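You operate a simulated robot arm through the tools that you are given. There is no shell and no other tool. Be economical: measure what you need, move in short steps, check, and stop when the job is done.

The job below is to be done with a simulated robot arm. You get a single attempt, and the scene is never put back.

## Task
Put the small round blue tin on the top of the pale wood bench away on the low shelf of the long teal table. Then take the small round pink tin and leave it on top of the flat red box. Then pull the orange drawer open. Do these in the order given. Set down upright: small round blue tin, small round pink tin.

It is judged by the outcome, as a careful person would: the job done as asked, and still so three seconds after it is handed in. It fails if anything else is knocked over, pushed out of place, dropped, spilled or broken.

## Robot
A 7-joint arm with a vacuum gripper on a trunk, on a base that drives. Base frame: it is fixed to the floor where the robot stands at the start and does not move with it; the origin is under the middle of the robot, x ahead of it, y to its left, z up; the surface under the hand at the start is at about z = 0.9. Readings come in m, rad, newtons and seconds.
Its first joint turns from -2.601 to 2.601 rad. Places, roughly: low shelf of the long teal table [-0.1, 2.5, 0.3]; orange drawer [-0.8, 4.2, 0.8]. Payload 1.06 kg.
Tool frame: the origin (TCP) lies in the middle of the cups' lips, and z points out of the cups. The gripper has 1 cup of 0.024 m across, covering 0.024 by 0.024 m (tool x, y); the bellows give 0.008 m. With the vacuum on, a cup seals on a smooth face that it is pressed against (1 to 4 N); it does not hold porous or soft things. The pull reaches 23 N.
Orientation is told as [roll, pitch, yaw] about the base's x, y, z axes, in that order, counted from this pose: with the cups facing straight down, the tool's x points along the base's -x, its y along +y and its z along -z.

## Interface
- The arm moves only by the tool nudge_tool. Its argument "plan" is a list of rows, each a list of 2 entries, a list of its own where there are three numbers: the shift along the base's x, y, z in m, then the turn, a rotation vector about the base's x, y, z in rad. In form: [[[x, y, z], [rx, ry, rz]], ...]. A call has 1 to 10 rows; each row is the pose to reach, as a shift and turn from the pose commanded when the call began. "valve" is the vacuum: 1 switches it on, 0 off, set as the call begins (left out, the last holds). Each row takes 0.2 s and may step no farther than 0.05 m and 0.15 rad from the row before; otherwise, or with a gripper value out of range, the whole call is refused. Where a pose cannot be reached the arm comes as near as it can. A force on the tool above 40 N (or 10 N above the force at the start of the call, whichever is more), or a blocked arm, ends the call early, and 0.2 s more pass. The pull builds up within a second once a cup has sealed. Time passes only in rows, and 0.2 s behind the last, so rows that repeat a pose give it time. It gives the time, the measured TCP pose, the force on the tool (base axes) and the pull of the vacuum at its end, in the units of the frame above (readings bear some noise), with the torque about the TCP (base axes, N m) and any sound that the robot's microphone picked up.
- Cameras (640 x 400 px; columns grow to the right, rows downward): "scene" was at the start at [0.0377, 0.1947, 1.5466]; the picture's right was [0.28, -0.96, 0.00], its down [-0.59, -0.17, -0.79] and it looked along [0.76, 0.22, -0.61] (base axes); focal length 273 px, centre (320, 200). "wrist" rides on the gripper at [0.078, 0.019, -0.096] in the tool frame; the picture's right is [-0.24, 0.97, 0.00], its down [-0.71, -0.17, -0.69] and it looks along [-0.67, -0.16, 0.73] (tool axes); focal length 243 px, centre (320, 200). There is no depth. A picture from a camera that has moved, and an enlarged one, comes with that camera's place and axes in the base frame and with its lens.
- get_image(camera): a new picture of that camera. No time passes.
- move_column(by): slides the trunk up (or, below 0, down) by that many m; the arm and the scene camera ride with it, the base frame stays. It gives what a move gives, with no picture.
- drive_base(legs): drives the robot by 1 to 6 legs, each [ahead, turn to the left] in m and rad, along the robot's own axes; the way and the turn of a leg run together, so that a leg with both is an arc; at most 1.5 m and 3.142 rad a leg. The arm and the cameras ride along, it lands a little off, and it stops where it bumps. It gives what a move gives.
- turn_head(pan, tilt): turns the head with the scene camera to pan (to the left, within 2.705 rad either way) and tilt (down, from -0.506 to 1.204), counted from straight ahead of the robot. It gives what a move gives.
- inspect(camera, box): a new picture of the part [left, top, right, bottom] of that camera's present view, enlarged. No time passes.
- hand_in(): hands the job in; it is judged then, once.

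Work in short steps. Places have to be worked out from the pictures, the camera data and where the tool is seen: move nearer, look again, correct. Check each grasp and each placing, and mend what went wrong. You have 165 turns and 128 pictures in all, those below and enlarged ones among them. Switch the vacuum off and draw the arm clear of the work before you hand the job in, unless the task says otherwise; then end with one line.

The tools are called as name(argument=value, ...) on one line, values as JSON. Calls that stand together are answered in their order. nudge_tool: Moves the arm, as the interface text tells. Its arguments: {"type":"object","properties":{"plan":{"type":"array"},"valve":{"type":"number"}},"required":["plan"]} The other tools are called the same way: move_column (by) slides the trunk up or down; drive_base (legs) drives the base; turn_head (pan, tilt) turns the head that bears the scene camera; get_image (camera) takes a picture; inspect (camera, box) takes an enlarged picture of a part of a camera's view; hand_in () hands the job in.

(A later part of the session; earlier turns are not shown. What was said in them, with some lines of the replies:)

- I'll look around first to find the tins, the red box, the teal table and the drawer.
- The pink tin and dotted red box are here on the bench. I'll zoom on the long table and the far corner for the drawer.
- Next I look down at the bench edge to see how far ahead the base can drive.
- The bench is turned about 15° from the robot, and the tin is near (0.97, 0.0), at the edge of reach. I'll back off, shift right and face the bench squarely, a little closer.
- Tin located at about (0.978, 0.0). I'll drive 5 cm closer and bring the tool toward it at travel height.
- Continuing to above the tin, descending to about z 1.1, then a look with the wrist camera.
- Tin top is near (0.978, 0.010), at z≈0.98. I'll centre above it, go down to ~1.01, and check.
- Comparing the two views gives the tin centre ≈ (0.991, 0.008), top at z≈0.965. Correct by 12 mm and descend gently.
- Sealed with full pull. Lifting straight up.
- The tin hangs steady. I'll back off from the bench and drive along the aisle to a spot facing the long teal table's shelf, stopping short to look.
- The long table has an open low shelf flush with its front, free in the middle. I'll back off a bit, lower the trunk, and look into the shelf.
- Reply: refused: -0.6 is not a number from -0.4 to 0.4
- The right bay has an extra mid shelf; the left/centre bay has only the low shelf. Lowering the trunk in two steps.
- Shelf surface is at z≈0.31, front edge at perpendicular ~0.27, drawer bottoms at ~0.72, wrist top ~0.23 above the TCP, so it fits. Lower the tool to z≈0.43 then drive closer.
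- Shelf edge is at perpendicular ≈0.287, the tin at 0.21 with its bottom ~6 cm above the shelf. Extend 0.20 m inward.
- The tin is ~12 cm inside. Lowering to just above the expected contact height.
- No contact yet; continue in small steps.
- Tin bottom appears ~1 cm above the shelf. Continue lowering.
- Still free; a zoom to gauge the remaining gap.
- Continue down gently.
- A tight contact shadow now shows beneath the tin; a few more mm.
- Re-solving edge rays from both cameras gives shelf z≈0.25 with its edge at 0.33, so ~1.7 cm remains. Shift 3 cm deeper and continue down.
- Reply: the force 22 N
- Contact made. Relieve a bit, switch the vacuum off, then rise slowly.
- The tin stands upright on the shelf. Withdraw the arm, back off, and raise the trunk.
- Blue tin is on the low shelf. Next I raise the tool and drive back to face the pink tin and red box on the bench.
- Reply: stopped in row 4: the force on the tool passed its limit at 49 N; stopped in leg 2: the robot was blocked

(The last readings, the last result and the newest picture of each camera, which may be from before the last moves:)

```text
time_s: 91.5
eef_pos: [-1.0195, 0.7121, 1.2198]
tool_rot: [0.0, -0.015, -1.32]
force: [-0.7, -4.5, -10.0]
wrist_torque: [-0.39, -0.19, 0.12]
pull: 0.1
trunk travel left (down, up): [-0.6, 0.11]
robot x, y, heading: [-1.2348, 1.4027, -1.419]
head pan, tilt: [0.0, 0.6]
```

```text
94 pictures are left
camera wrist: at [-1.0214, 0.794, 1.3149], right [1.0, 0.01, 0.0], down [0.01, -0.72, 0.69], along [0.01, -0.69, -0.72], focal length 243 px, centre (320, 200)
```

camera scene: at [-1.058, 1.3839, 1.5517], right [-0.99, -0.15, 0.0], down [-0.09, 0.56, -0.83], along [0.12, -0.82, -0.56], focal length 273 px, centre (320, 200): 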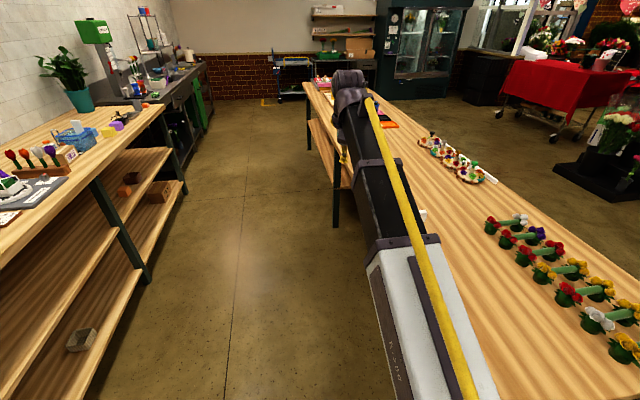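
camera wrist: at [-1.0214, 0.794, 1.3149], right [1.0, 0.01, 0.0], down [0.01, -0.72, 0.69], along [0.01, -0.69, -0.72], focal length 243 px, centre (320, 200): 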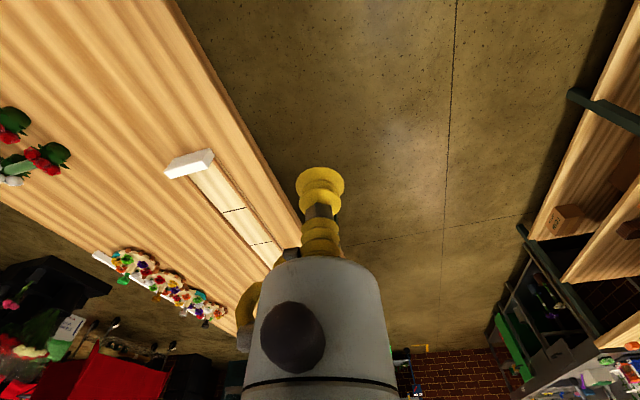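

The arm hit a limit near z 1.22, and the base bumped the table on the right side of the aisle. I'll ease the arm down a little and reverse 0.2 m.

nudge_tool(plan=[[[0, 0, -0.015], [0, 0, 0]], [[0, 0, -0.03], [0, 0, 0]]])

drive_base(legs=[[-0.2, 0]])

turn_head(pan=-0.9, tilt=1.0)

get_image(camera="scene")

```text
time_s: 92.1
eef_pos: [-1.0205, 0.7104, 1.1896]
tool_rot: [-0.001, -0.011, -1.32]
force: [0.6, -0.6, -0.7]
wrist_torque: [-0.01, -0.04, -0.03]
pull: 0.0
trunk travel left (down, up): [-0.6, 0.11]
robot x, y, heading: [-1.2367, 1.4025, -1.421]
head pan, tilt: [0.0, 0.6]
```

```text
time_s: 93.7
eef_pos: [-1.046, 0.9101, 1.1912]
tool_rot: [0.0, -0.013, -1.313]
force: [-0.6, -0.1, 0.2]
wrist_torque: [0.0, 0.01, 0.01]
pull: 0.1
trunk travel left (down, up): [-0.6, 0.11]
robot x, y, heading: [-1.2623, 1.5948, -1.41]
head pan, tilt: [0.0, 0.6]
```

```text
time_s: 94.9
eef_pos: [-1.0456, 0.9102, 1.1915]
tool_rot: [0.0, -0.015, -1.313]
force: [0.1, -0.6, -0.9]
wrist_torque: [-0.03, -0.01, -0.02]
pull: 0.1
trunk travel left (down, up): [-0.6, 0.11]
robot x, y, heading: [-1.2624, 1.603, -1.412]
head pan, tilt: [-0.901, 1.0]
```

```text
93 pictures are left
camera scene: at [-1.1498, 1.6183, 1.5197], right [-0.74, 0.67, 0.0], down [0.57, 0.62, -0.54], along [-0.36, -0.4, -0.84], focal length 273 px, centre (320, 200)
```

scene: 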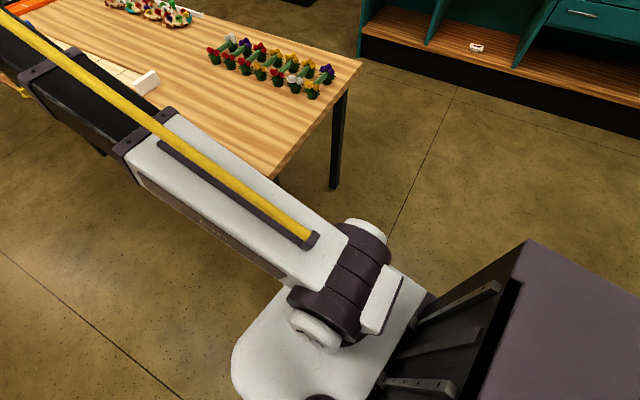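

Only the corner leg was brushed; everything on that table is standing. Now a diagonal run back to the aisle's middle, facing the bench near the pink tin.

drive_base(legs=[[0, 0.412], [1.177, 0], [0, 1.258]])

turn_head(pan=0.0, tilt=0.6)

get_image(camera="scene")

```text
time_s: 105.2
eef_pos: [0.0334, 0.8906, 1.1904]
tool_rot: [0.0, -0.015, 0.35]
force: [-0.6, -0.5, -0.6]
wrist_torque: [-0.03, 0.01, -0.02]
pull: 0.0
trunk travel left (down, up): [-0.6, 0.11]
robot x, y, heading: [-0.6353, 0.61, 0.251]
head pan, tilt: [-0.901, 1.0]
```

```text
time_s: 106.4
eef_pos: [0.0333, 0.8911, 1.1905]
tool_rot: [0.0, -0.015, 0.352]
force: [-0.1, 0.1, -0.2]
wrist_torque: [-0.01, -0.01, 0.03]
pull: 0.0
trunk travel left (down, up): [-0.6, 0.11]
robot x, y, heading: [-0.6314, 0.6108, 0.256]
head pan, tilt: [0.0, 0.6]
```

```text
92 pictures are left
camera scene: at [-0.6331, 0.7859, 1.5516], right [0.25, -0.97, 0.0], down [-0.55, -0.14, -0.82], along [0.8, 0.21, -0.57], focal length 273 px, centre (320, 200)
```

scene: 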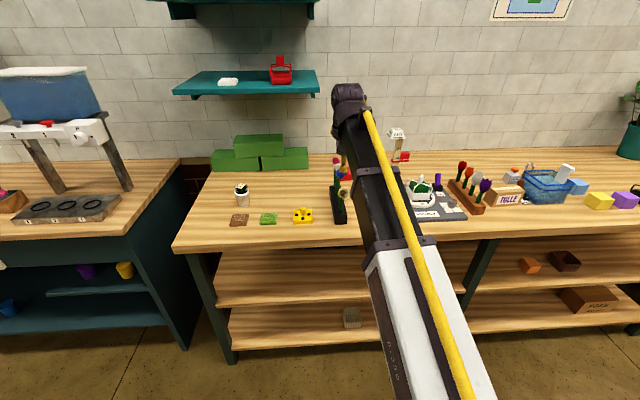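

I'll swing the tool to the robot's centre line, then drive 0.3 m toward the bench and look.

nudge_tool(plan=[[[0.01, -0.04, 0], [0, 0, 0]], [[0.02, -0.08, 0], [0, 0.008, 0]], [[0.03, -0.11, 0], [0, 0.015, 0]]])

drive_base(legs=[[0.3, 0]])

get_image(camera="scene")

get_image(camera="wrist")

```text
time_s: 107.2
eef_pos: [0.0635, 0.7813, 1.1933]
tool_rot: [0.006, -0.001, 0.353]
force: [0.2, -0.2, -0.6]
wrist_torque: [-0.02, -0.01, 0.02]
pull: 0.1
trunk travel left (down, up): [-0.6, 0.11]
robot x, y, heading: [-0.6312, 0.6098, 0.251]
head pan, tilt: [0.0, 0.6]
```

```text
time_s: 109.2
eef_pos: [0.3471, 0.8584, 1.192]
tool_rot: [0.005, -0.001, 0.357]
force: [0.2, -0.5, 0.3]
wrist_torque: [0.0, 0.01, 0.02]
pull: 0.1
trunk travel left (down, up): [-0.6, 0.11]
robot x, y, heading: [-0.3466, 0.6862, 0.255]
head pan, tilt: [0.0, 0.6]
```

```text
91 pictures are left
camera scene: at [-0.3494, 0.8599, 1.5517], right [0.25, -0.97, 0.0], down [-0.55, -0.14, -0.83], along [0.8, 0.21, -0.56], focal length 273 px, centre (320, 200)
```

scene: 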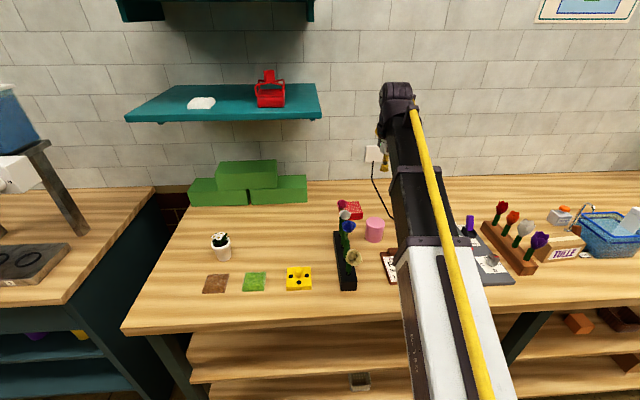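

```text
90 pictures are left
camera wrist: at [0.2672, 0.8489, 1.2884], right [-0.12, 0.99, 0.0], down [0.72, 0.08, 0.68], along [0.68, 0.08, -0.73], focal length 243 px, centre (320, 200)
```

wrist: 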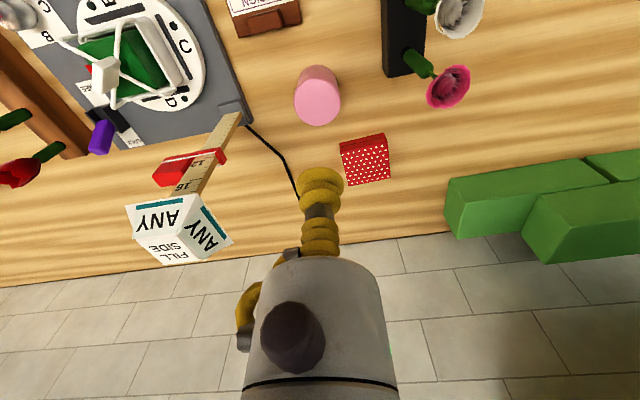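

Pink tin is near (0.39, 0.865), red box near (0.51, 0.96). Zooming for better estimates.

inspect(camera="wrist", box=[270, 50, 430, 200])

inspect(camera="scene", box=[325, 180, 405, 260])

```text
2.67 times, centred on (350, 125) of wrist
camera zoom: at [0.2672, 0.8489, 1.2884], right [-0.12, 0.99, 0.0], down [0.72, 0.08, 0.68], along [0.68, 0.08, -0.73], focal length 647 px, centre (240, 400)
```

zoom: 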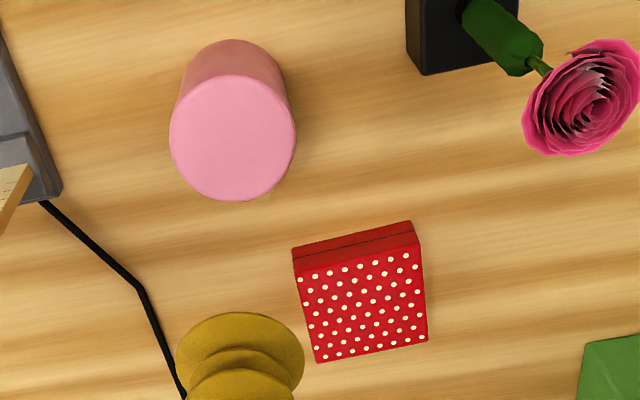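

```text
5.00 times, centred on (365, 220) of scene
camera zoom: at [-0.3494, 0.8599, 1.5517], right [0.25, -0.97, 0.0], down [-0.55, -0.14, -0.83], along [0.8, 0.21, -0.56], focal length 1367 px, centre (95, 100)
```

zoom: 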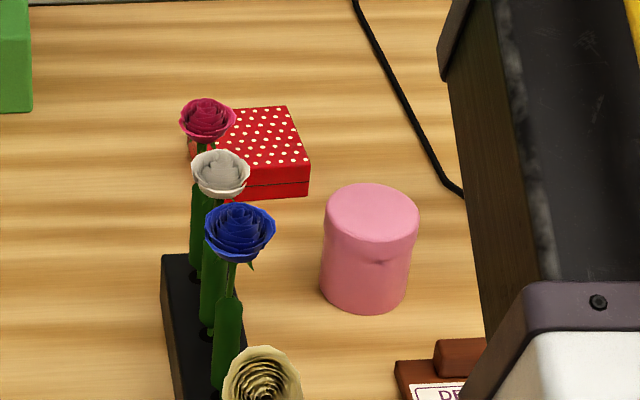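

To keep the forearm away from the paper roses, I'll shift the robot ~0.24 m to the right so the arm approaches from the right side.

drive_base(legs=[[-0.3, 0], [0, -1.525], [0.253, 0], [0, 1.525], [0.3, 0]])

get_image(camera="scene")

```text
time_s: 121.8
eef_pos: [0.4088, 0.6378, 1.1911]
tool_rot: [0.004, -0.001, 0.375]
force: [0.0, 0.0, -0.2]
wrist_torque: [-0.01, 0.01, 0.02]
pull: 0.1
trunk travel left (down, up): [-0.6, 0.11]
robot x, y, heading: [-0.2838, 0.4478, 0.276]
head pan, tilt: [0.0, 0.6]
```

```text
87 pictures are left
camera scene: at [-0.2865, 0.6263, 1.5517], right [0.27, -0.96, 0.0], down [-0.54, -0.15, -0.83], along [0.79, 0.22, -0.56], focal length 273 px, centre (320, 200)
```

scene: 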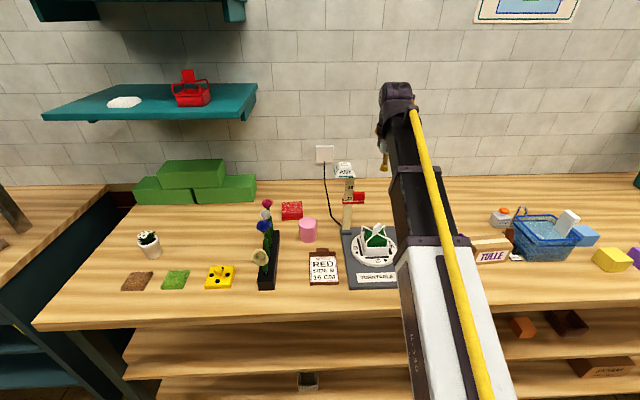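

The tool goes left to above the pink tin, staying clear of the tall ruler sign at about (0.48, 0.75).

nudge_tool(plan=[[[-0.03, 0.035, 0], [0, 0, 0]], [[-0.04, 0.08, 0], [0, 0, 0]], [[-0.04, 0.125, 0], [0, 0, 0]], [[-0.03, 0.17, 0], [0, 0, 0]], [[-0.016, 0.21, -0.01], [0, 0, 0]], [[-0.016, 0.223, -0.05], [0, 0, 0]], [[-0.016, 0.223, -0.09], [0, 0, 0]]])

get_image(camera="wrist")

get_image(camera="scene")

```text
time_s: 123.4
eef_pos: [0.3941, 0.8599, 1.1035]
tool_rot: [0.005, 0.0, 0.377]
force: [-0.3, 0.5, 0.2]
wrist_torque: [-0.01, -0.01, -0.01]
pull: 0.2
trunk travel left (down, up): [-0.6, 0.11]
robot x, y, heading: [-0.2803, 0.4512, 0.273]
head pan, tilt: [0.0, 0.6]
```

```text
86 pictures are left
camera wrist: at [0.3142, 0.8494, 1.1997], right [-0.14, 0.99, 0.0], down [0.72, 0.1, 0.68], along [0.68, 0.1, -0.73], focal length 243 px, centre (320, 200)
```

wrist: 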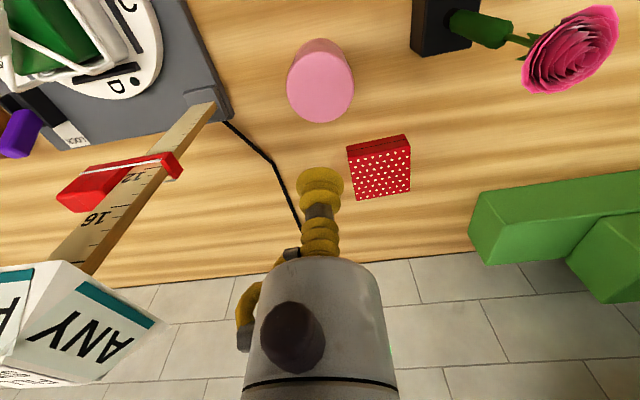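

```text
85 pictures are left
camera scene: at [-0.2866, 0.6263, 1.5517], right [0.27, -0.96, 0.0], down [-0.54, -0.15, -0.83], along [0.79, 0.22, -0.56], focal length 273 px, centre (320, 200)
```

scene: 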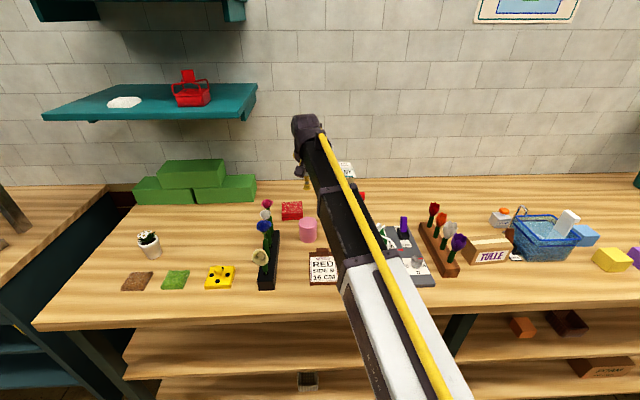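

Alignment is good (tin top at ~(0.391, 0.862)). Descend with vacuum on.

nudge_tool(plan=[[[-0.002, 0.002, -0.04], [0, 0, 0]], [[-0.002, 0.002, -0.08], [0, 0, 0]], [[-0.002, 0.002, -0.11], [0, 0, 0]], [[-0.002, 0.002, -0.122], [0, 0, 0]], [[-0.002, 0.002, -0.126], [0, 0, 0]], [[-0.002, 0.002, -0.129], [0, 0, 0]]], valve=1)

```text
time_s: 124.8
eef_pos: [0.3921, 0.8632, 0.9714]
tool_rot: [0.005, 0.0, 0.376]
force: [-0.6, 0.1, -0.4]
wrist_torque: [0.02, 0.01, 0.02]
pull: 22.8
trunk travel left (down, up): [-0.6, 0.11]
robot x, y, heading: [-0.2819, 0.4519, 0.28]
head pan, tilt: [0.0, 0.6]
```

Sealed. Lift 8 cm, then carry toward the box at about (0.50, 0.96), and look.

nudge_tool(plan=[[[0, 0, 0.02], [0, 0, 0]], [[0, 0, 0.06], [0, 0, 0]], [[0, 0, 0.1], [0, 0, 0]], [[0.03, 0.028, 0.1], [0, 0, 0]], [[0.06, 0.055, 0.1], [0, 0, 0]], [[0.09, 0.08, 0.1], [0, 0, 0]], [[0.108, 0.097, 0.1], [0, 0, 0]], [[0.108, 0.097, 0.1], [0, 0, 0]]])

get_image(camera="wrist")

get_image(camera="scene")

```text
time_s: 126.6
eef_pos: [0.4988, 0.9603, 1.0732]
tool_rot: [0.004, -0.002, 0.375]
force: [0.4, 0.3, 0.6]
wrist_torque: [-0.01, -0.03, -0.01]
pull: 23.3
trunk travel left (down, up): [-0.6, 0.11]
robot x, y, heading: [-0.2807, 0.4512, 0.277]
head pan, tilt: [0.0, 0.6]
```

```text
84 pictures are left
camera wrist: at [0.4195, 0.9493, 1.1701], right [-0.14, 0.99, 0.0], down [0.72, 0.1, 0.68], along [0.68, 0.1, -0.73], focal length 243 px, centre (320, 200)
```

wrist: 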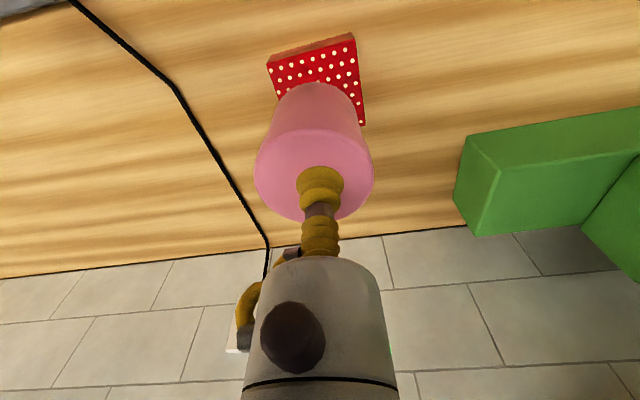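

```text
83 pictures are left
camera scene: at [-0.2865, 0.6264, 1.5517], right [0.27, -0.96, 0.0], down [-0.54, -0.15, -0.82], along [0.79, 0.22, -0.57], focal length 273 px, centre (320, 200)
```

scene: 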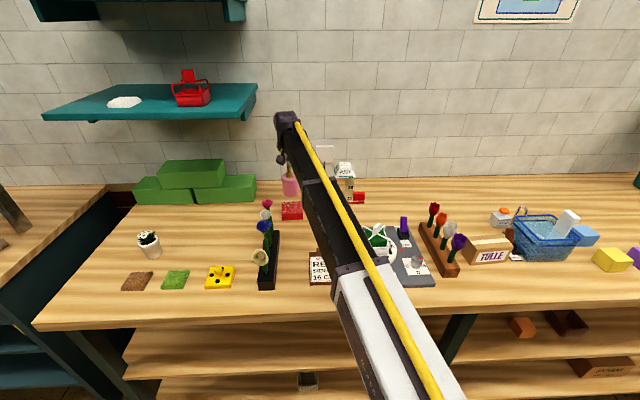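

Box centre computes to about (0.506, 0.962). Small correction and descend near contact.

nudge_tool(plan=[[[0.006, 0.002, 0], [0, 0, 0]], [[0.006, 0.002, -0.03], [0, 0, 0]], [[0.006, 0.002, -0.05], [0, 0, 0]], [[0.006, 0.002, -0.056], [0, 0, 0]]])

inspect(camera="scene", box=[255, 150, 335, 230])

```text
time_s: 127.6
eef_pos: [0.505, 0.9603, 1.0174]
tool_rot: [0.005, 0.0, 0.375]
force: [0.1, -0.8, -1.1]
wrist_torque: [-0.01, 0.01, 0.02]
pull: 22.7
trunk travel left (down, up): [-0.6, 0.11]
robot x, y, heading: [-0.2836, 0.4529, 0.277]
head pan, tilt: [0.0, 0.6]
```

```text
5.00 times, centred on (295, 190) of scene
camera zoom: at [-0.2864, 0.6264, 1.5517], right [0.27, -0.96, 0.0], down [-0.54, -0.15, -0.82], along [0.79, 0.22, -0.57], focal length 1367 px, centre (445, 250)
```

zoom: 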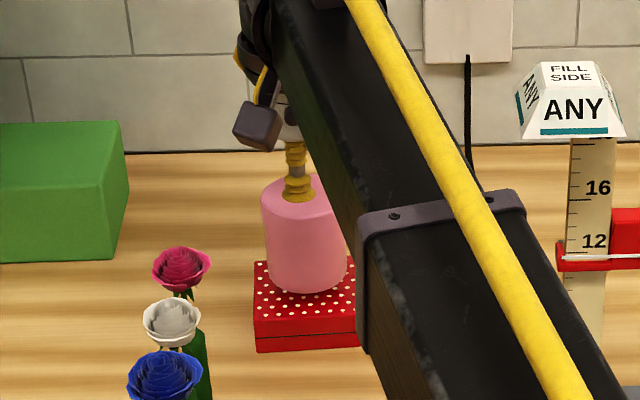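

The tin is over the box, close to contact. Lower in small steps.

nudge_tool(plan=[[[0, 0, -0.002], [0, 0, 0]], [[0, 0, -0.004], [0, 0, 0]], [[0, 0, -0.006], [0, 0, 0]]])

```text
time_s: 128.4
eef_pos: [0.5043, 0.962, 1.0103]
tool_rot: [0.003, 0.0, 0.375]
force: [0.4, 0.4, -1.4]
wrist_torque: [0.0, 0.0, 0.01]
pull: 22.0
trunk travel left (down, up): [-0.6, 0.11]
robot x, y, heading: [-0.2814, 0.4513, 0.271]
head pan, tilt: [0.0, 0.6]
```

nudge_tool(plan=[[[0, 0, -0.002], [0, 0, 0]], [[0, 0, -0.004], [0, 0, 0]], [[0, 0, -0.004], [0, 0, 0]]])

```text
time_s: 129.2
eef_pos: [0.5056, 0.9627, 1.0067]
tool_rot: [0.006, -0.001, 0.375]
force: [-0.9, -0.1, -1.2]
wrist_torque: [-0.04, 0.0, -0.01]
pull: 22.6
trunk travel left (down, up): [-0.6, 0.11]
robot x, y, heading: [-0.2797, 0.4524, 0.279]
head pan, tilt: [0.0, 0.6]
```

nudge_tool(plan=[[[0, 0, -0.0015], [0, 0, 0]], [[0, 0, -0.003], [0, 0, 0]], [[0, 0, -0.003], [0, 0, 0]]])

inspect(camera="scene", box=[270, 180, 310, 220])

```text
time_s: 130.0
eef_pos: [0.5057, 0.9617, 1.0037]
tool_rot: [0.005, 0.0, 0.375]
force: [0.4, -0.6, -1.0]
wrist_torque: [0.0, 0.01, 0.02]
pull: 22.3
trunk travel left (down, up): [-0.6, 0.11]
robot x, y, heading: [-0.2809, 0.4465, 0.281]
head pan, tilt: [0.0, 0.6]
```

```text
10.00 times, centred on (290, 200) of scene
camera zoom: at [-0.2865, 0.6264, 1.5517], right [0.27, -0.96, 0.0], down [-0.54, -0.15, -0.83], along [0.79, 0.22, -0.56], focal length 2733 px, centre (620, 200)
```

zoom: 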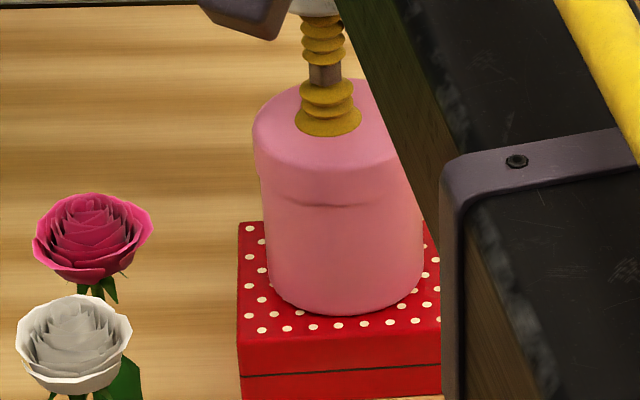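

Likely ~5 mm still to go; continue.

nudge_tool(plan=[[[0, 0, -0.0015], [0, 0, 0]], [[0, 0, -0.003], [0, 0, 0]], [[0, 0, -0.003], [0, 0, 0]]])

```text
time_s: 130.8
eef_pos: [0.505, 0.963, 1.0017]
tool_rot: [0.004, -0.002, 0.375]
force: [3.7, 3.3, 11.2]
wrist_torque: [-0.03, -0.04, -0.03]
pull: 22.9
trunk travel left (down, up): [-0.6, 0.11]
robot x, y, heading: [-0.2848, 0.4468, 0.282]
head pan, tilt: [0.0, 0.6]
```

Contact. Check the seat, then release after easing 1 mm.

nudge_tool(plan=[[[0, 0, 0.001], [0, 0, 0]], [[0, 0, 0.001], [0, 0, 0]], [[0, 0, 0.001], [0, 0, 0]], [[0, 0, 0.001], [0, 0, 0]]], valve=0)

nudge_tool(plan=[[[0, 0, 0.003], [0, 0, 0]], [[0, 0, 0.01], [0, 0, 0]], [[0, 0, 0.04], [0, 0, 0]], [[0, 0, 0.08], [0, 0, 0]], [[0, 0, 0.12], [0, 0, 0]]])

inspect(camera="scene", box=[255, 160, 325, 230])

get_image(camera="wrist")

```text
time_s: 131.8
eef_pos: [0.5051, 0.9624, 1.0014]
tool_rot: [0.004, 0.0, 0.376]
force: [-0.3, 0.2, 0.3]
wrist_torque: [-0.01, -0.01, 0.01]
pull: 0.0
trunk travel left (down, up): [-0.6, 0.11]
robot x, y, heading: [-0.2781, 0.4523, 0.273]
head pan, tilt: [0.0, 0.6]
```

```text
time_s: 133.0
eef_pos: [0.5023, 0.9589, 1.1234]
tool_rot: [0.005, 0.003, 0.374]
force: [-0.5, -0.4, 0.1]
wrist_torque: [-0.01, -0.04, 0.01]
pull: 0.0
trunk travel left (down, up): [-0.6, 0.11]
robot x, y, heading: [-0.2823, 0.4512, 0.274]
head pan, tilt: [0.0, 0.6]
```

```text
5.71 times, centred on (290, 195) of scene
camera zoom: at [-0.2866, 0.6263, 1.5516], right [0.27, -0.96, 0.0], down [-0.54, -0.15, -0.83], along [0.79, 0.22, -0.56], focal length 1562 px, centre (491, 229)
```

zoom: 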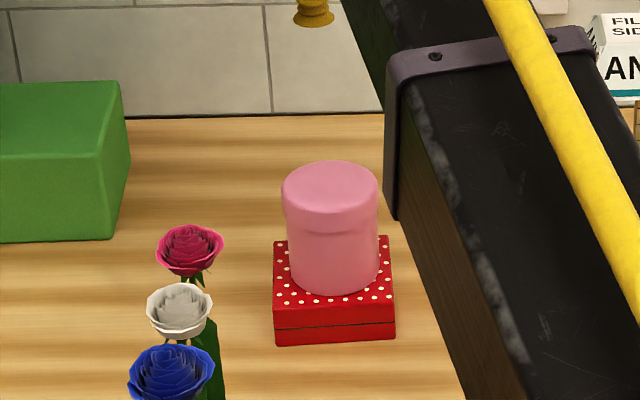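

```text
79 pictures are left
camera wrist: at [0.4224, 0.9494, 1.2192], right [-0.14, 0.99, 0.0], down [0.72, 0.1, 0.68], along [0.68, 0.1, -0.73], focal length 243 px, centre (320, 200)
```

wrist: 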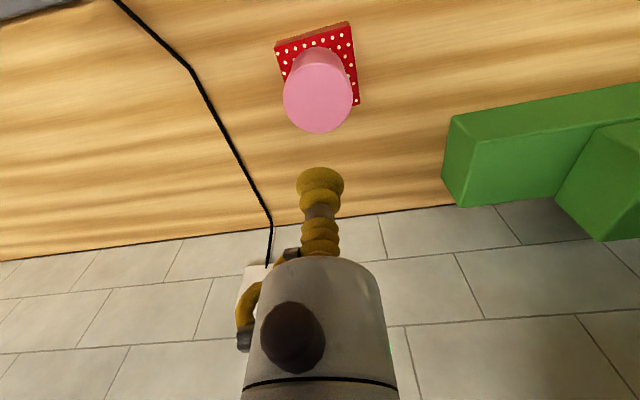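

The pink tin stands on the red box. Retract the arm toward the robot at safe height and back off.

nudge_tool(plan=[[[-0.02, -0.012, 0.03], [0, 0, 0]], [[-0.055, -0.036, 0.055], [0, 0, 0]], [[-0.095, -0.06, 0.06], [0, 0, 0]], [[-0.135, -0.087, 0.06], [0, 0, 0]], [[-0.17, -0.11, 0.06], [0, 0, 0]]])

drive_base(legs=[[-0.35, 0]])

turn_head(pan=1.4, tilt=0.4)

get_image(camera="scene")

```text
time_s: 134.2
eef_pos: [0.335, 0.8499, 1.1854]
tool_rot: [0.006, -0.001, 0.376]
force: [-0.4, 0.3, 0.6]
wrist_torque: [0.01, -0.01, 0.01]
pull: 0.1
trunk travel left (down, up): [-0.6, 0.11]
robot x, y, heading: [-0.2827, 0.4494, 0.273]
head pan, tilt: [0.0, 0.6]
```

```text
time_s: 136.4
eef_pos: [-0.0046, 0.7566, 1.1837]
tool_rot: [0.005, 0.0, 0.379]
force: [0.7, -0.8, 0.1]
wrist_torque: [-0.02, -0.02, -0.01]
pull: 0.1
trunk travel left (down, up): [-0.6, 0.11]
robot x, y, heading: [-0.6193, 0.3522, 0.277]
head pan, tilt: [0.0, 0.6]
```

```text
time_s: 138.0
eef_pos: [-0.0042, 0.7557, 1.1843]
tool_rot: [0.006, 0.001, 0.378]
force: [-0.4, -0.3, -0.3]
wrist_torque: [0.02, 0.0, 0.0]
pull: 0.0
trunk travel left (down, up): [-0.6, 0.11]
robot x, y, heading: [-0.6203, 0.35, 0.28]
head pan, tilt: [1.4, 0.4]
```

```text
78 pictures are left
camera scene: at [-0.7218, 0.5974, 1.5699], right [0.99, 0.11, 0.0], down [0.04, -0.39, -0.92], along [-0.1, 0.92, -0.39], focal length 273 px, centre (320, 200)
```

scene: 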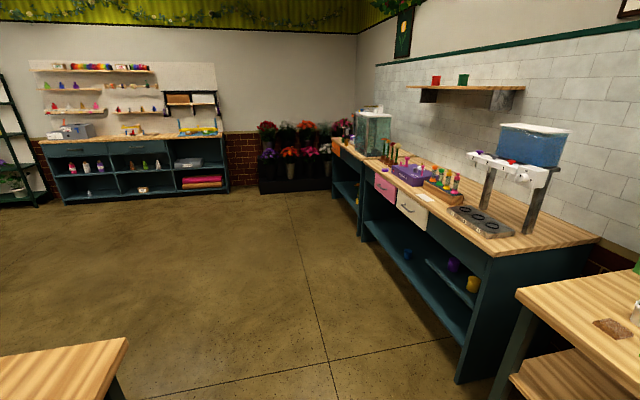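

Next the orange drawer around (-0.8, 4.2, 0.8), on the third unit. I drive along the aisle, stop short of the flower stand and turn to face the drawers.

drive_base(legs=[[0, 1.579], [1.2, 0], [1.2, 0], [1.15, 0], [0, -1.6]])

turn_head(pan=0.3, tilt=0.6)

get_image(camera="scene")

```text
time_s: 163.1
eef_pos: [-1.1538, 4.1103, 1.1845]
tool_rot: [0.007, 0.0, 0.372]
force: [-0.4, -0.1, -0.2]
wrist_torque: [-0.01, -0.01, -0.01]
pull: 0.0
trunk travel left (down, up): [-0.6, 0.11]
robot x, y, heading: [-1.7732, 3.7124, 0.269]
head pan, tilt: [1.4, 0.4]
```

```text
time_s: 164.4
eef_pos: [-1.1543, 4.111, 1.1859]
tool_rot: [0.006, 0.0, 0.371]
force: [0.4, -0.8, 0.7]
wrist_torque: [0.01, -0.02, -0.01]
pull: 0.1
trunk travel left (down, up): [-0.6, 0.11]
robot x, y, heading: [-1.7702, 3.7151, 0.27]
head pan, tilt: [0.3, 0.6]
```

```text
77 pictures are left
camera scene: at [-1.7877, 3.9132, 1.5517], right [0.54, -0.84, 0.0], down [-0.47, -0.31, -0.83], along [0.69, 0.45, -0.56], focal length 273 px, centre (320, 200)
```

scene: 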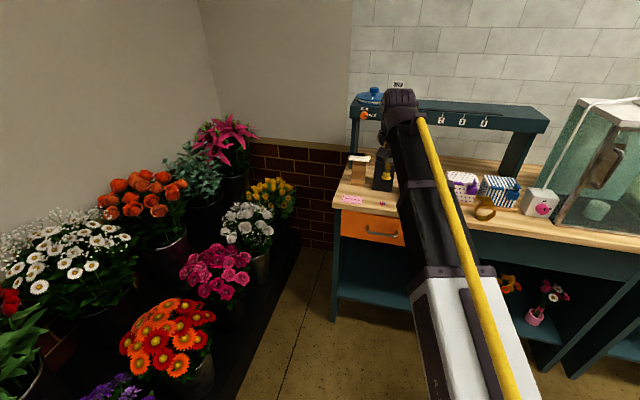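

The orange drawer is visible left of the arm. Zooming in on its face and handle.

inspect(camera="scene", box=[320, 170, 440, 270])

```text
4.00 times, centred on (380, 220) of scene
camera zoom: at [-1.7877, 3.9132, 1.5517], right [0.54, -0.84, 0.0], down [-0.47, -0.31, -0.83], along [0.69, 0.45, -0.56], focal length 1093 px, centre (80, 120)
```

zoom: 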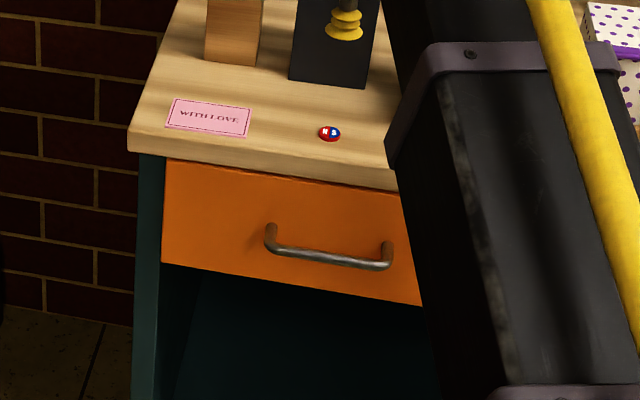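

Handle is centred on a drawer face about 0.4 × 0.15 m; there's smooth face to either side. I'll seal on the right part with the cup horizontal. First shift the tool right and lower the trunk.

nudge_tool(plan=[[[0.014, -0.045, 0], [0, 0, 0]], [[0.028, -0.09, 0], [0, 0, 0]], [[0.042, -0.135, 0], [0, 0, 0]], [[0.042, -0.149, 0], [0, 0, 0]]])

move_column(by=-0.38)

nudge_tool(plan=[[[0, 0, 0], [0.043, -0.134, 0]], [[0.01, 0.003, 0], [0.085, -0.267, 0]], [[0.02, 0.006, 0], [0.128, -0.4, 0]], [[0.03, 0.01, 0], [0.171, -0.533, 0]], [[0.04, 0.013, 0], [0.214, -0.667, 0]], [[0.05, 0.016, 0], [0.256, -0.8, 0]]])

get_image(camera="scene")

```text
time_s: 165.4
eef_pos: [-1.1131, 3.9623, 1.1876]
tool_rot: [0.005, 0.001, 0.373]
force: [-0.5, 0.6, -0.3]
wrist_torque: [0.02, 0.04, 0.02]
pull: 0.0
trunk travel left (down, up): [-0.6, 0.11]
robot x, y, heading: [-1.7725, 3.7143, 0.274]
head pan, tilt: [0.3, 0.6]
```

```text
time_s: 169.1
eef_pos: [-1.1133, 3.9622, 0.8067]
tool_rot: [0.004, 0.0, 0.372]
force: [-0.7, 0.2, 0.4]
wrist_torque: [0.0, 0.02, 0.0]
pull: 0.0
trunk travel left (down, up): [-0.22, 0.49]
robot x, y, heading: [-1.77, 3.7166, 0.275]
head pan, tilt: [0.3, 0.6]
```

```text
time_s: 170.5
eef_pos: [-1.0641, 3.9779, 0.8069]
tool_rot: [-0.065, -0.839, 0.402]
force: [1.5, 0.1, -0.5]
wrist_torque: [-0.02, 0.0, 0.01]
pull: 0.1
trunk travel left (down, up): [-0.22, 0.49]
robot x, y, heading: [-1.7702, 3.7125, 0.272]
head pan, tilt: [0.3, 0.6]
```

```text
75 pictures are left
camera scene: at [-1.7877, 3.9131, 1.1717], right [0.54, -0.84, 0.0], down [-0.47, -0.31, -0.83], along [0.69, 0.45, -0.56], focal length 273 px, centre (320, 200)
```

scene: 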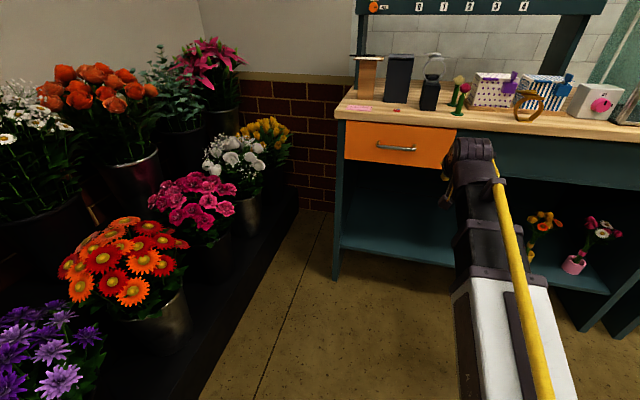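

The whole drawer is now visible. Finish the rotation to horizontal and lower to z≈0.715; then zoom.

nudge_tool(plan=[[[0, 0, -0.02], [0.043, -0.134, 0]], [[0, 0, -0.04], [0.085, -0.267, 0]], [[0, 0, -0.06], [0.128, -0.4, 0]], [[0, 0, -0.08], [0.171, -0.533, 0]], [[0, 0, -0.09], [0.223, -0.696, 0]]])

inspect(camera="scene", box=[330, 90, 490, 200])

get_image(camera="wrist")

```text
refused: row 5 steps farther than a row can; nothing moved
```

```text
3.64 times, centred on (410, 145) of scene
camera zoom: at [-1.7877, 3.9131, 1.1717], right [0.54, -0.84, 0.0], down [-0.47, -0.31, -0.83], along [0.69, 0.45, -0.56], focal length 994 px, centre (-7, 400)
```

zoom: 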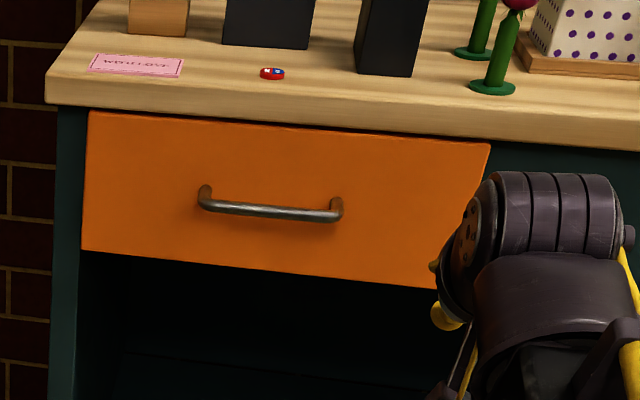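

```text
73 pictures are left
camera wrist: at [-1.1856, 3.9536, 0.8123], right [-0.19, 0.97, 0.13], down [0.01, -0.13, 0.99], along [0.98, 0.19, 0.02], focal length 243 px, centre (320, 200)
```

wrist: 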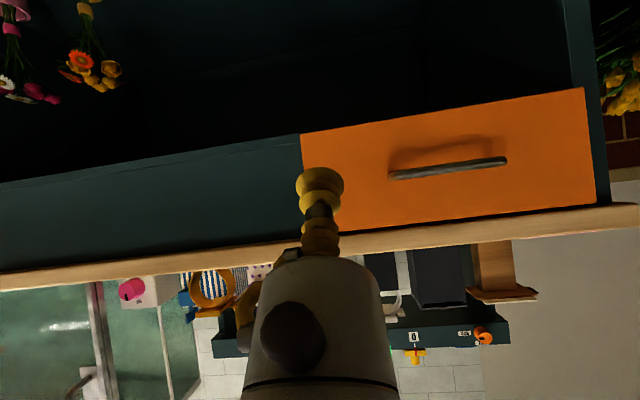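

Triangulating from both cameras: drawer face spans z 0.725–0.868, left edge (-0.952, 4.348), right edge (-0.841, 4.006), normal heading ≈0.315. Aim for spot (-0.857, 4.05, 0.795). Finish the rotation here.

nudge_tool(plan=[[[0, 0, -0.004], [0.043, -0.134, 0]], [[0, 0, -0.008], [0.085, -0.267, 0]], [[0, 0, -0.012], [0.128, -0.4, 0]], [[0, 0, -0.012], [0.171, -0.533, 0]], [[0, 0, -0.012], [0.205, -0.64, 0]], [[0, 0, -0.012], [0.223, -0.696, 0]]])

get_image(camera="wrist")

get_image(camera="scene")

```text
time_s: 171.9
eef_pos: [-1.0631, 3.9792, 0.7944]
tool_rot: [-1.593, -1.51, 1.908]
force: [-0.5, 0.3, 0.0]
wrist_torque: [0.0, -0.02, 0.02]
pull: 0.1
trunk travel left (down, up): [-0.22, 0.49]
robot x, y, heading: [-1.7693, 3.7131, 0.274]
head pan, tilt: [0.3, 0.6]
```

```text
72 pictures are left
camera wrist: at [-1.1585, 3.9624, 0.7164], right [-0.31, 0.94, 0.17], down [-0.61, -0.33, 0.72], along [0.73, 0.11, 0.68], focal length 243 px, centre (320, 200)
```

wrist: 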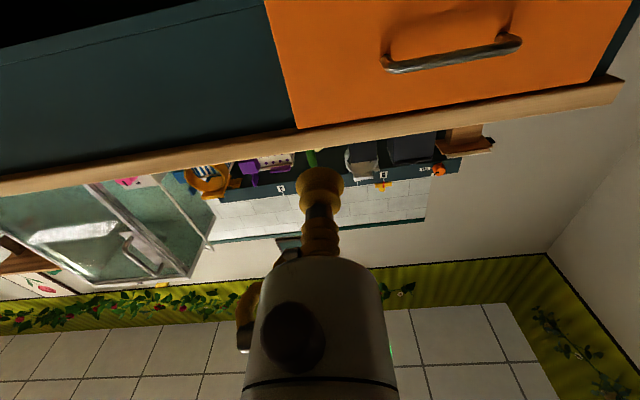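

```text
71 pictures are left
camera scene: at [-1.7877, 3.9131, 1.1717], right [0.54, -0.84, 0.0], down [-0.47, -0.31, -0.83], along [0.69, 0.45, -0.56], focal length 273 px, centre (320, 200)
```

scene: 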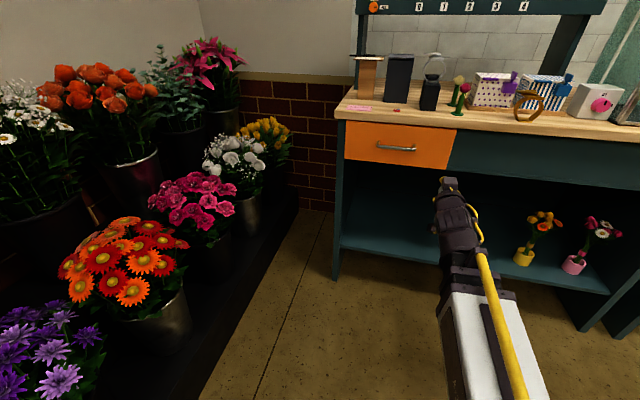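

Tool is horizontal, pointing at the drawer. Move forward to ~3 cm before the face at the chosen spot.

nudge_tool(plan=[[[0.045, 0.015, 0], [0, 0, 0]], [[0.09, 0.03, 0], [0, 0, 0]], [[0.135, 0.047, 0], [0, 0, 0]], [[0.165, 0.058, 0], [0, 0, 0]], [[0.177, 0.062, 0.001], [0, 0, 0]]])

get_image(camera="wrist")

inspect(camera="scene", box=[330, 90, 490, 200])

```text
time_s: 173.1
eef_pos: [-0.8867, 4.0372, 0.7964]
tool_rot: [-1.565, -1.508, 1.877]
force: [-0.3, 0.1, -0.2]
wrist_torque: [0.0, 0.02, 0.01]
pull: 0.0
trunk travel left (down, up): [-0.22, 0.49]
robot x, y, heading: [-1.7723, 3.7149, 0.273]
head pan, tilt: [0.3, 0.6]
```

```text
70 pictures are left
camera wrist: at [-0.9814, 4.0212, 0.7175], right [-0.3, 0.94, 0.17], down [-0.61, -0.33, 0.72], along [0.73, 0.11, 0.67], focal length 243 px, centre (320, 200)
```

wrist: 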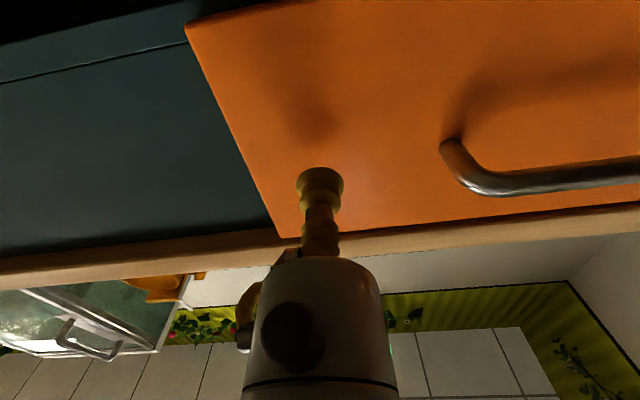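

```text
3.64 times, centred on (410, 145) of scene
camera zoom: at [-1.7877, 3.913, 1.1717], right [0.54, -0.84, 0.0], down [-0.47, -0.31, -0.83], along [0.69, 0.45, -0.56], focal length 994 px, centre (-7, 400)
```

zoom: 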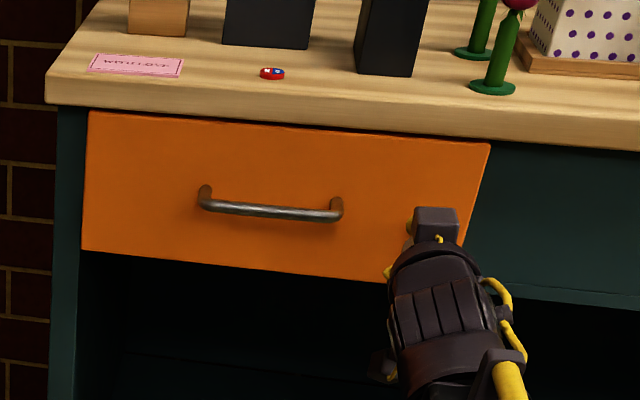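

Well placed between handle post and edge. Vacuum on and approach slowly.

nudge_tool(plan=[[[0.0095, 0.003, 0], [0, 0, 0]], [[0.019, 0.006, 0], [0, 0, 0]], [[0.0238, 0.0076, 0], [0, 0, 0]], [[0.0257, 0.0082, 0], [0, 0, 0]], [[0.0276, 0.0089, 0], [0, 0, 0]], [[0.0276, 0.0089, 0], [0, 0, 0]]], valve=1)

```text
time_s: 174.5
eef_pos: [-0.8583, 4.0473, 0.7946]
tool_rot: [-1.535, -1.509, 1.848]
force: [-15.7, -13.9, -13.1]
wrist_torque: [0.08, -0.14, 0.17]
pull: 22.9
trunk travel left (down, up): [-0.22, 0.49]
robot x, y, heading: [-1.7741, 3.7129, 0.273]
head pan, tilt: [0.3, 0.6]
```

Sealed. Pull back slowly along the normal.

nudge_tool(plan=[[[-0.003, -0.001, 0], [0, 0, 0]], [[-0.0095, -0.003, 0], [0, 0, 0]], [[-0.019, -0.006, 0], [0, 0, 0]], [[-0.0286, -0.0092, 0], [0, 0, 0]], [[-0.038, -0.0122, 0], [0, 0, 0]]])

inspect(camera="scene", box=[330, 90, 490, 200])

```text
time_s: 175.7
eef_pos: [-0.8946, 4.0373, 0.7967]
tool_rot: [-1.605, -1.51, 1.921]
force: [1.0, -7.8, 7.2]
wrist_torque: [0.02, 0.05, 0.08]
pull: 23.0
trunk travel left (down, up): [-0.22, 0.49]
robot x, y, heading: [-1.7738, 3.7132, 0.271]
head pan, tilt: [0.3, 0.6]
```

```text
3.64 times, centred on (410, 145) of scene
camera zoom: at [-1.7882, 3.9122, 1.172], right [0.54, -0.84, 0.0], down [-0.47, -0.31, -0.83], along [0.69, 0.45, -0.56], focal length 994 px, centre (-7, 400)
```

zoom: 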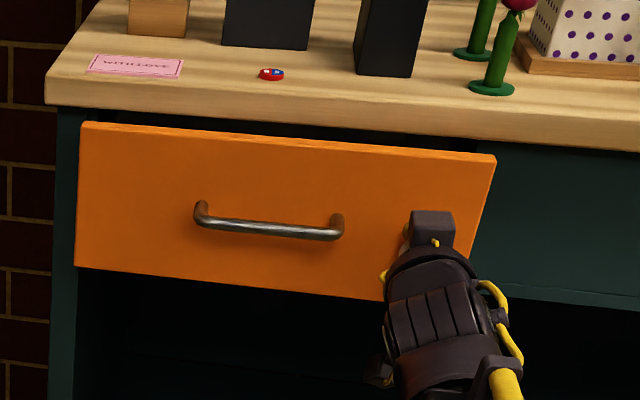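

The drawer is opening (~4 cm) and the seal holds. Continue another ~15 cm.

nudge_tool(plan=[[[-0.014, -0.0055, 0], [0, 0, 0]], [[-0.028, -0.0105, 0], [0, 0, 0]], [[-0.043, -0.0155, 0], [0, 0, 0]], [[-0.057, -0.02, 0], [0, 0, 0]], [[-0.071, -0.025, 0], [0, 0, 0]], [[-0.086, -0.0295, 0], [0, 0, 0]], [[-0.1, -0.034, 0], [0, 0, 0]]])

inspect(camera="scene", box=[320, 90, 520, 230])

```text
time_s: 177.3
eef_pos: [-0.9942, 4.0029, 0.7951]
tool_rot: [-1.531, -1.509, 1.842]
force: [-2.0, 4.8, -6.3]
wrist_torque: [0.09, -0.05, -0.02]
pull: 22.7
trunk travel left (down, up): [-0.22, 0.49]
robot x, y, heading: [-1.7726, 3.7129, 0.272]
head pan, tilt: [0.3, 0.6]
```

```text
2.86 times, centred on (420, 160) of scene
camera zoom: at [-1.7873, 3.9136, 1.1714], right [0.54, -0.84, 0.0], down [-0.48, -0.31, -0.82], along [0.69, 0.45, -0.57], focal length 781 px, centre (34, 314)
```

zoom: 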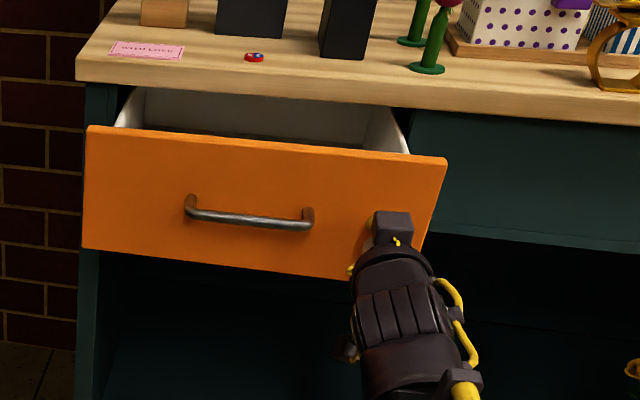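

Open ~14 cm with balanced forces. Pull another ~8 cm.

nudge_tool(plan=[[[-0.012, -0.003, 0], [0, 0, 0]], [[-0.025, -0.0065, 0], [0, 0, 0]], [[-0.037, -0.0105, 0], [0, 0, 0]], [[-0.05, -0.0145, 0], [0, 0, 0]], [[-0.063, -0.0185, 0], [0, 0, 0]], [[-0.076, -0.0225, 0], [0, 0, 0]]])

inspect(camera="scene", box=[320, 90, 520, 230])

```text
time_s: 178.7
eef_pos: [-1.0705, 3.9794, 0.7949]
tool_rot: [-1.555, -1.509, 1.87]
force: [1.4, -8.6, -2.8]
wrist_torque: [-0.03, -0.03, 0.05]
pull: 23.2
trunk travel left (down, up): [-0.22, 0.49]
robot x, y, heading: [-1.7725, 3.7116, 0.274]
head pan, tilt: [0.3, 0.6]
```

```text
2.86 times, centred on (420, 160) of scene
camera zoom: at [-1.7875, 3.9125, 1.1718], right [0.54, -0.84, 0.0], down [-0.47, -0.31, -0.83], along [0.69, 0.45, -0.56], focal length 781 px, centre (34, 314)
```

zoom: 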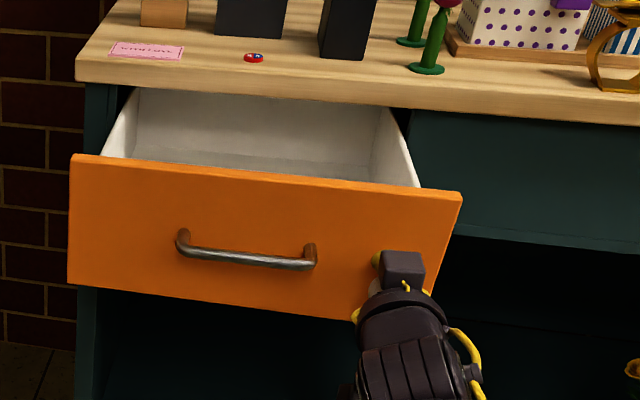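

The drawer is open about 22 cm. Release the vacuum, let it vent, and draw back.

nudge_tool(plan=[[[0, -0.002, 0], [0, 0, 0]], [[0, -0.002, 0], [0, 0, 0]], [[0, -0.002, 0], [0, 0, 0]], [[0, -0.002, 0], [0, 0, 0]], [[-0.01, -0.005, 0], [0, 0, 0]], [[-0.03, -0.012, 0], [0, 0, 0]], [[-0.05, -0.018, 0], [0, 0, 0]]], valve=0)

drive_base(legs=[[-0.2, 0]])

get_image(camera="scene")

```text
time_s: 180.3
eef_pos: [-1.0952, 3.9716, 0.8002]
tool_rot: [-1.566, -1.506, 1.882]
force: [0.6, 1.0, -0.5]
wrist_torque: [-0.01, -0.01, 0.0]
pull: 0.0
out of reach, approached as far as the arm can: row 6, 7
trunk travel left (down, up): [-0.22, 0.49]
robot x, y, heading: [-1.7756, 3.7147, 0.272]
head pan, tilt: [0.3, 0.6]
```

```text
time_s: 181.9
eef_pos: [-1.2885, 3.9139, 0.8013]
tool_rot: [-1.56, -1.509, 1.869]
force: [-0.1, -0.1, 0.6]
wrist_torque: [0.01, 0.01, -0.03]
pull: 0.1
trunk travel left (down, up): [-0.22, 0.49]
robot x, y, heading: [-1.9707, 3.6571, 0.269]
head pan, tilt: [0.3, 0.6]
```

```text
65 pictures are left
camera scene: at [-1.9823, 3.8592, 1.1717], right [0.54, -0.84, 0.0], down [-0.48, -0.3, -0.83], along [0.7, 0.44, -0.56], focal length 273 px, centre (320, 200)
```

scene: 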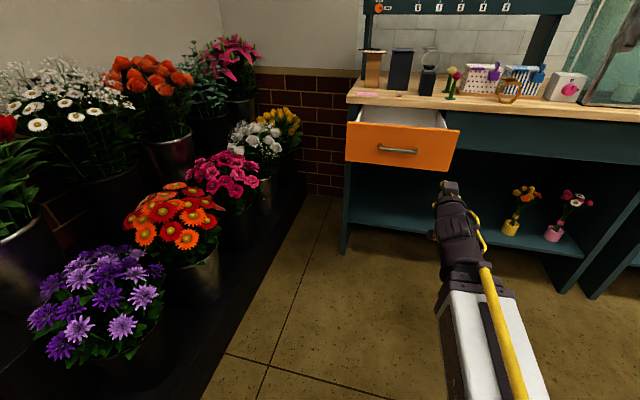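

The drawer stays open. A last look toward the long table to confirm the tins are undisturbed.

turn_head(pan=-1.2, tilt=0.25)

get_image(camera="scene")

```text
time_s: 183.5
eef_pos: [-1.2895, 3.9138, 0.799]
tool_rot: [-1.559, -1.508, 1.87]
force: [-0.2, 0.2, -0.1]
wrist_torque: [0.01, 0.02, 0.0]
pull: 0.1
trunk travel left (down, up): [-0.22, 0.49]
robot x, y, heading: [-1.9704, 3.661, 0.264]
head pan, tilt: [-1.201, 0.25]
```

```text
64 pictures are left
camera scene: at [-2.0012, 3.7366, 1.2039], right [-0.8, -0.6, 0.0], down [-0.15, 0.2, -0.97], along [0.58, -0.78, -0.25], focal length 273 px, centre (320, 200)
```

scene: 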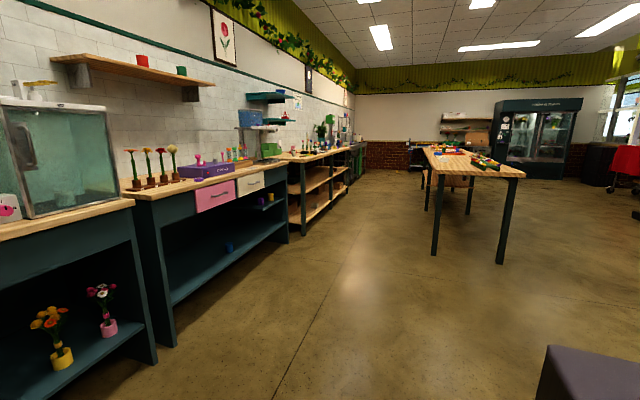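

The blue tin is standing on the low shelf, the pink tin was standing on the red box when I left it, and the drawer is open. The vacuum is off and the arm is clear, so I'm handing in.

hand_in()

```text
The job is handed in.
```

All three steps are done in order: the blue tin is upright on the teal table's low shelf, the pink tin is upright on the flat red box, and the orange drawer is open about 22 cm. On the way the base bumped a leg of another table in the aisle, and everything on that table was still standing afterwards.
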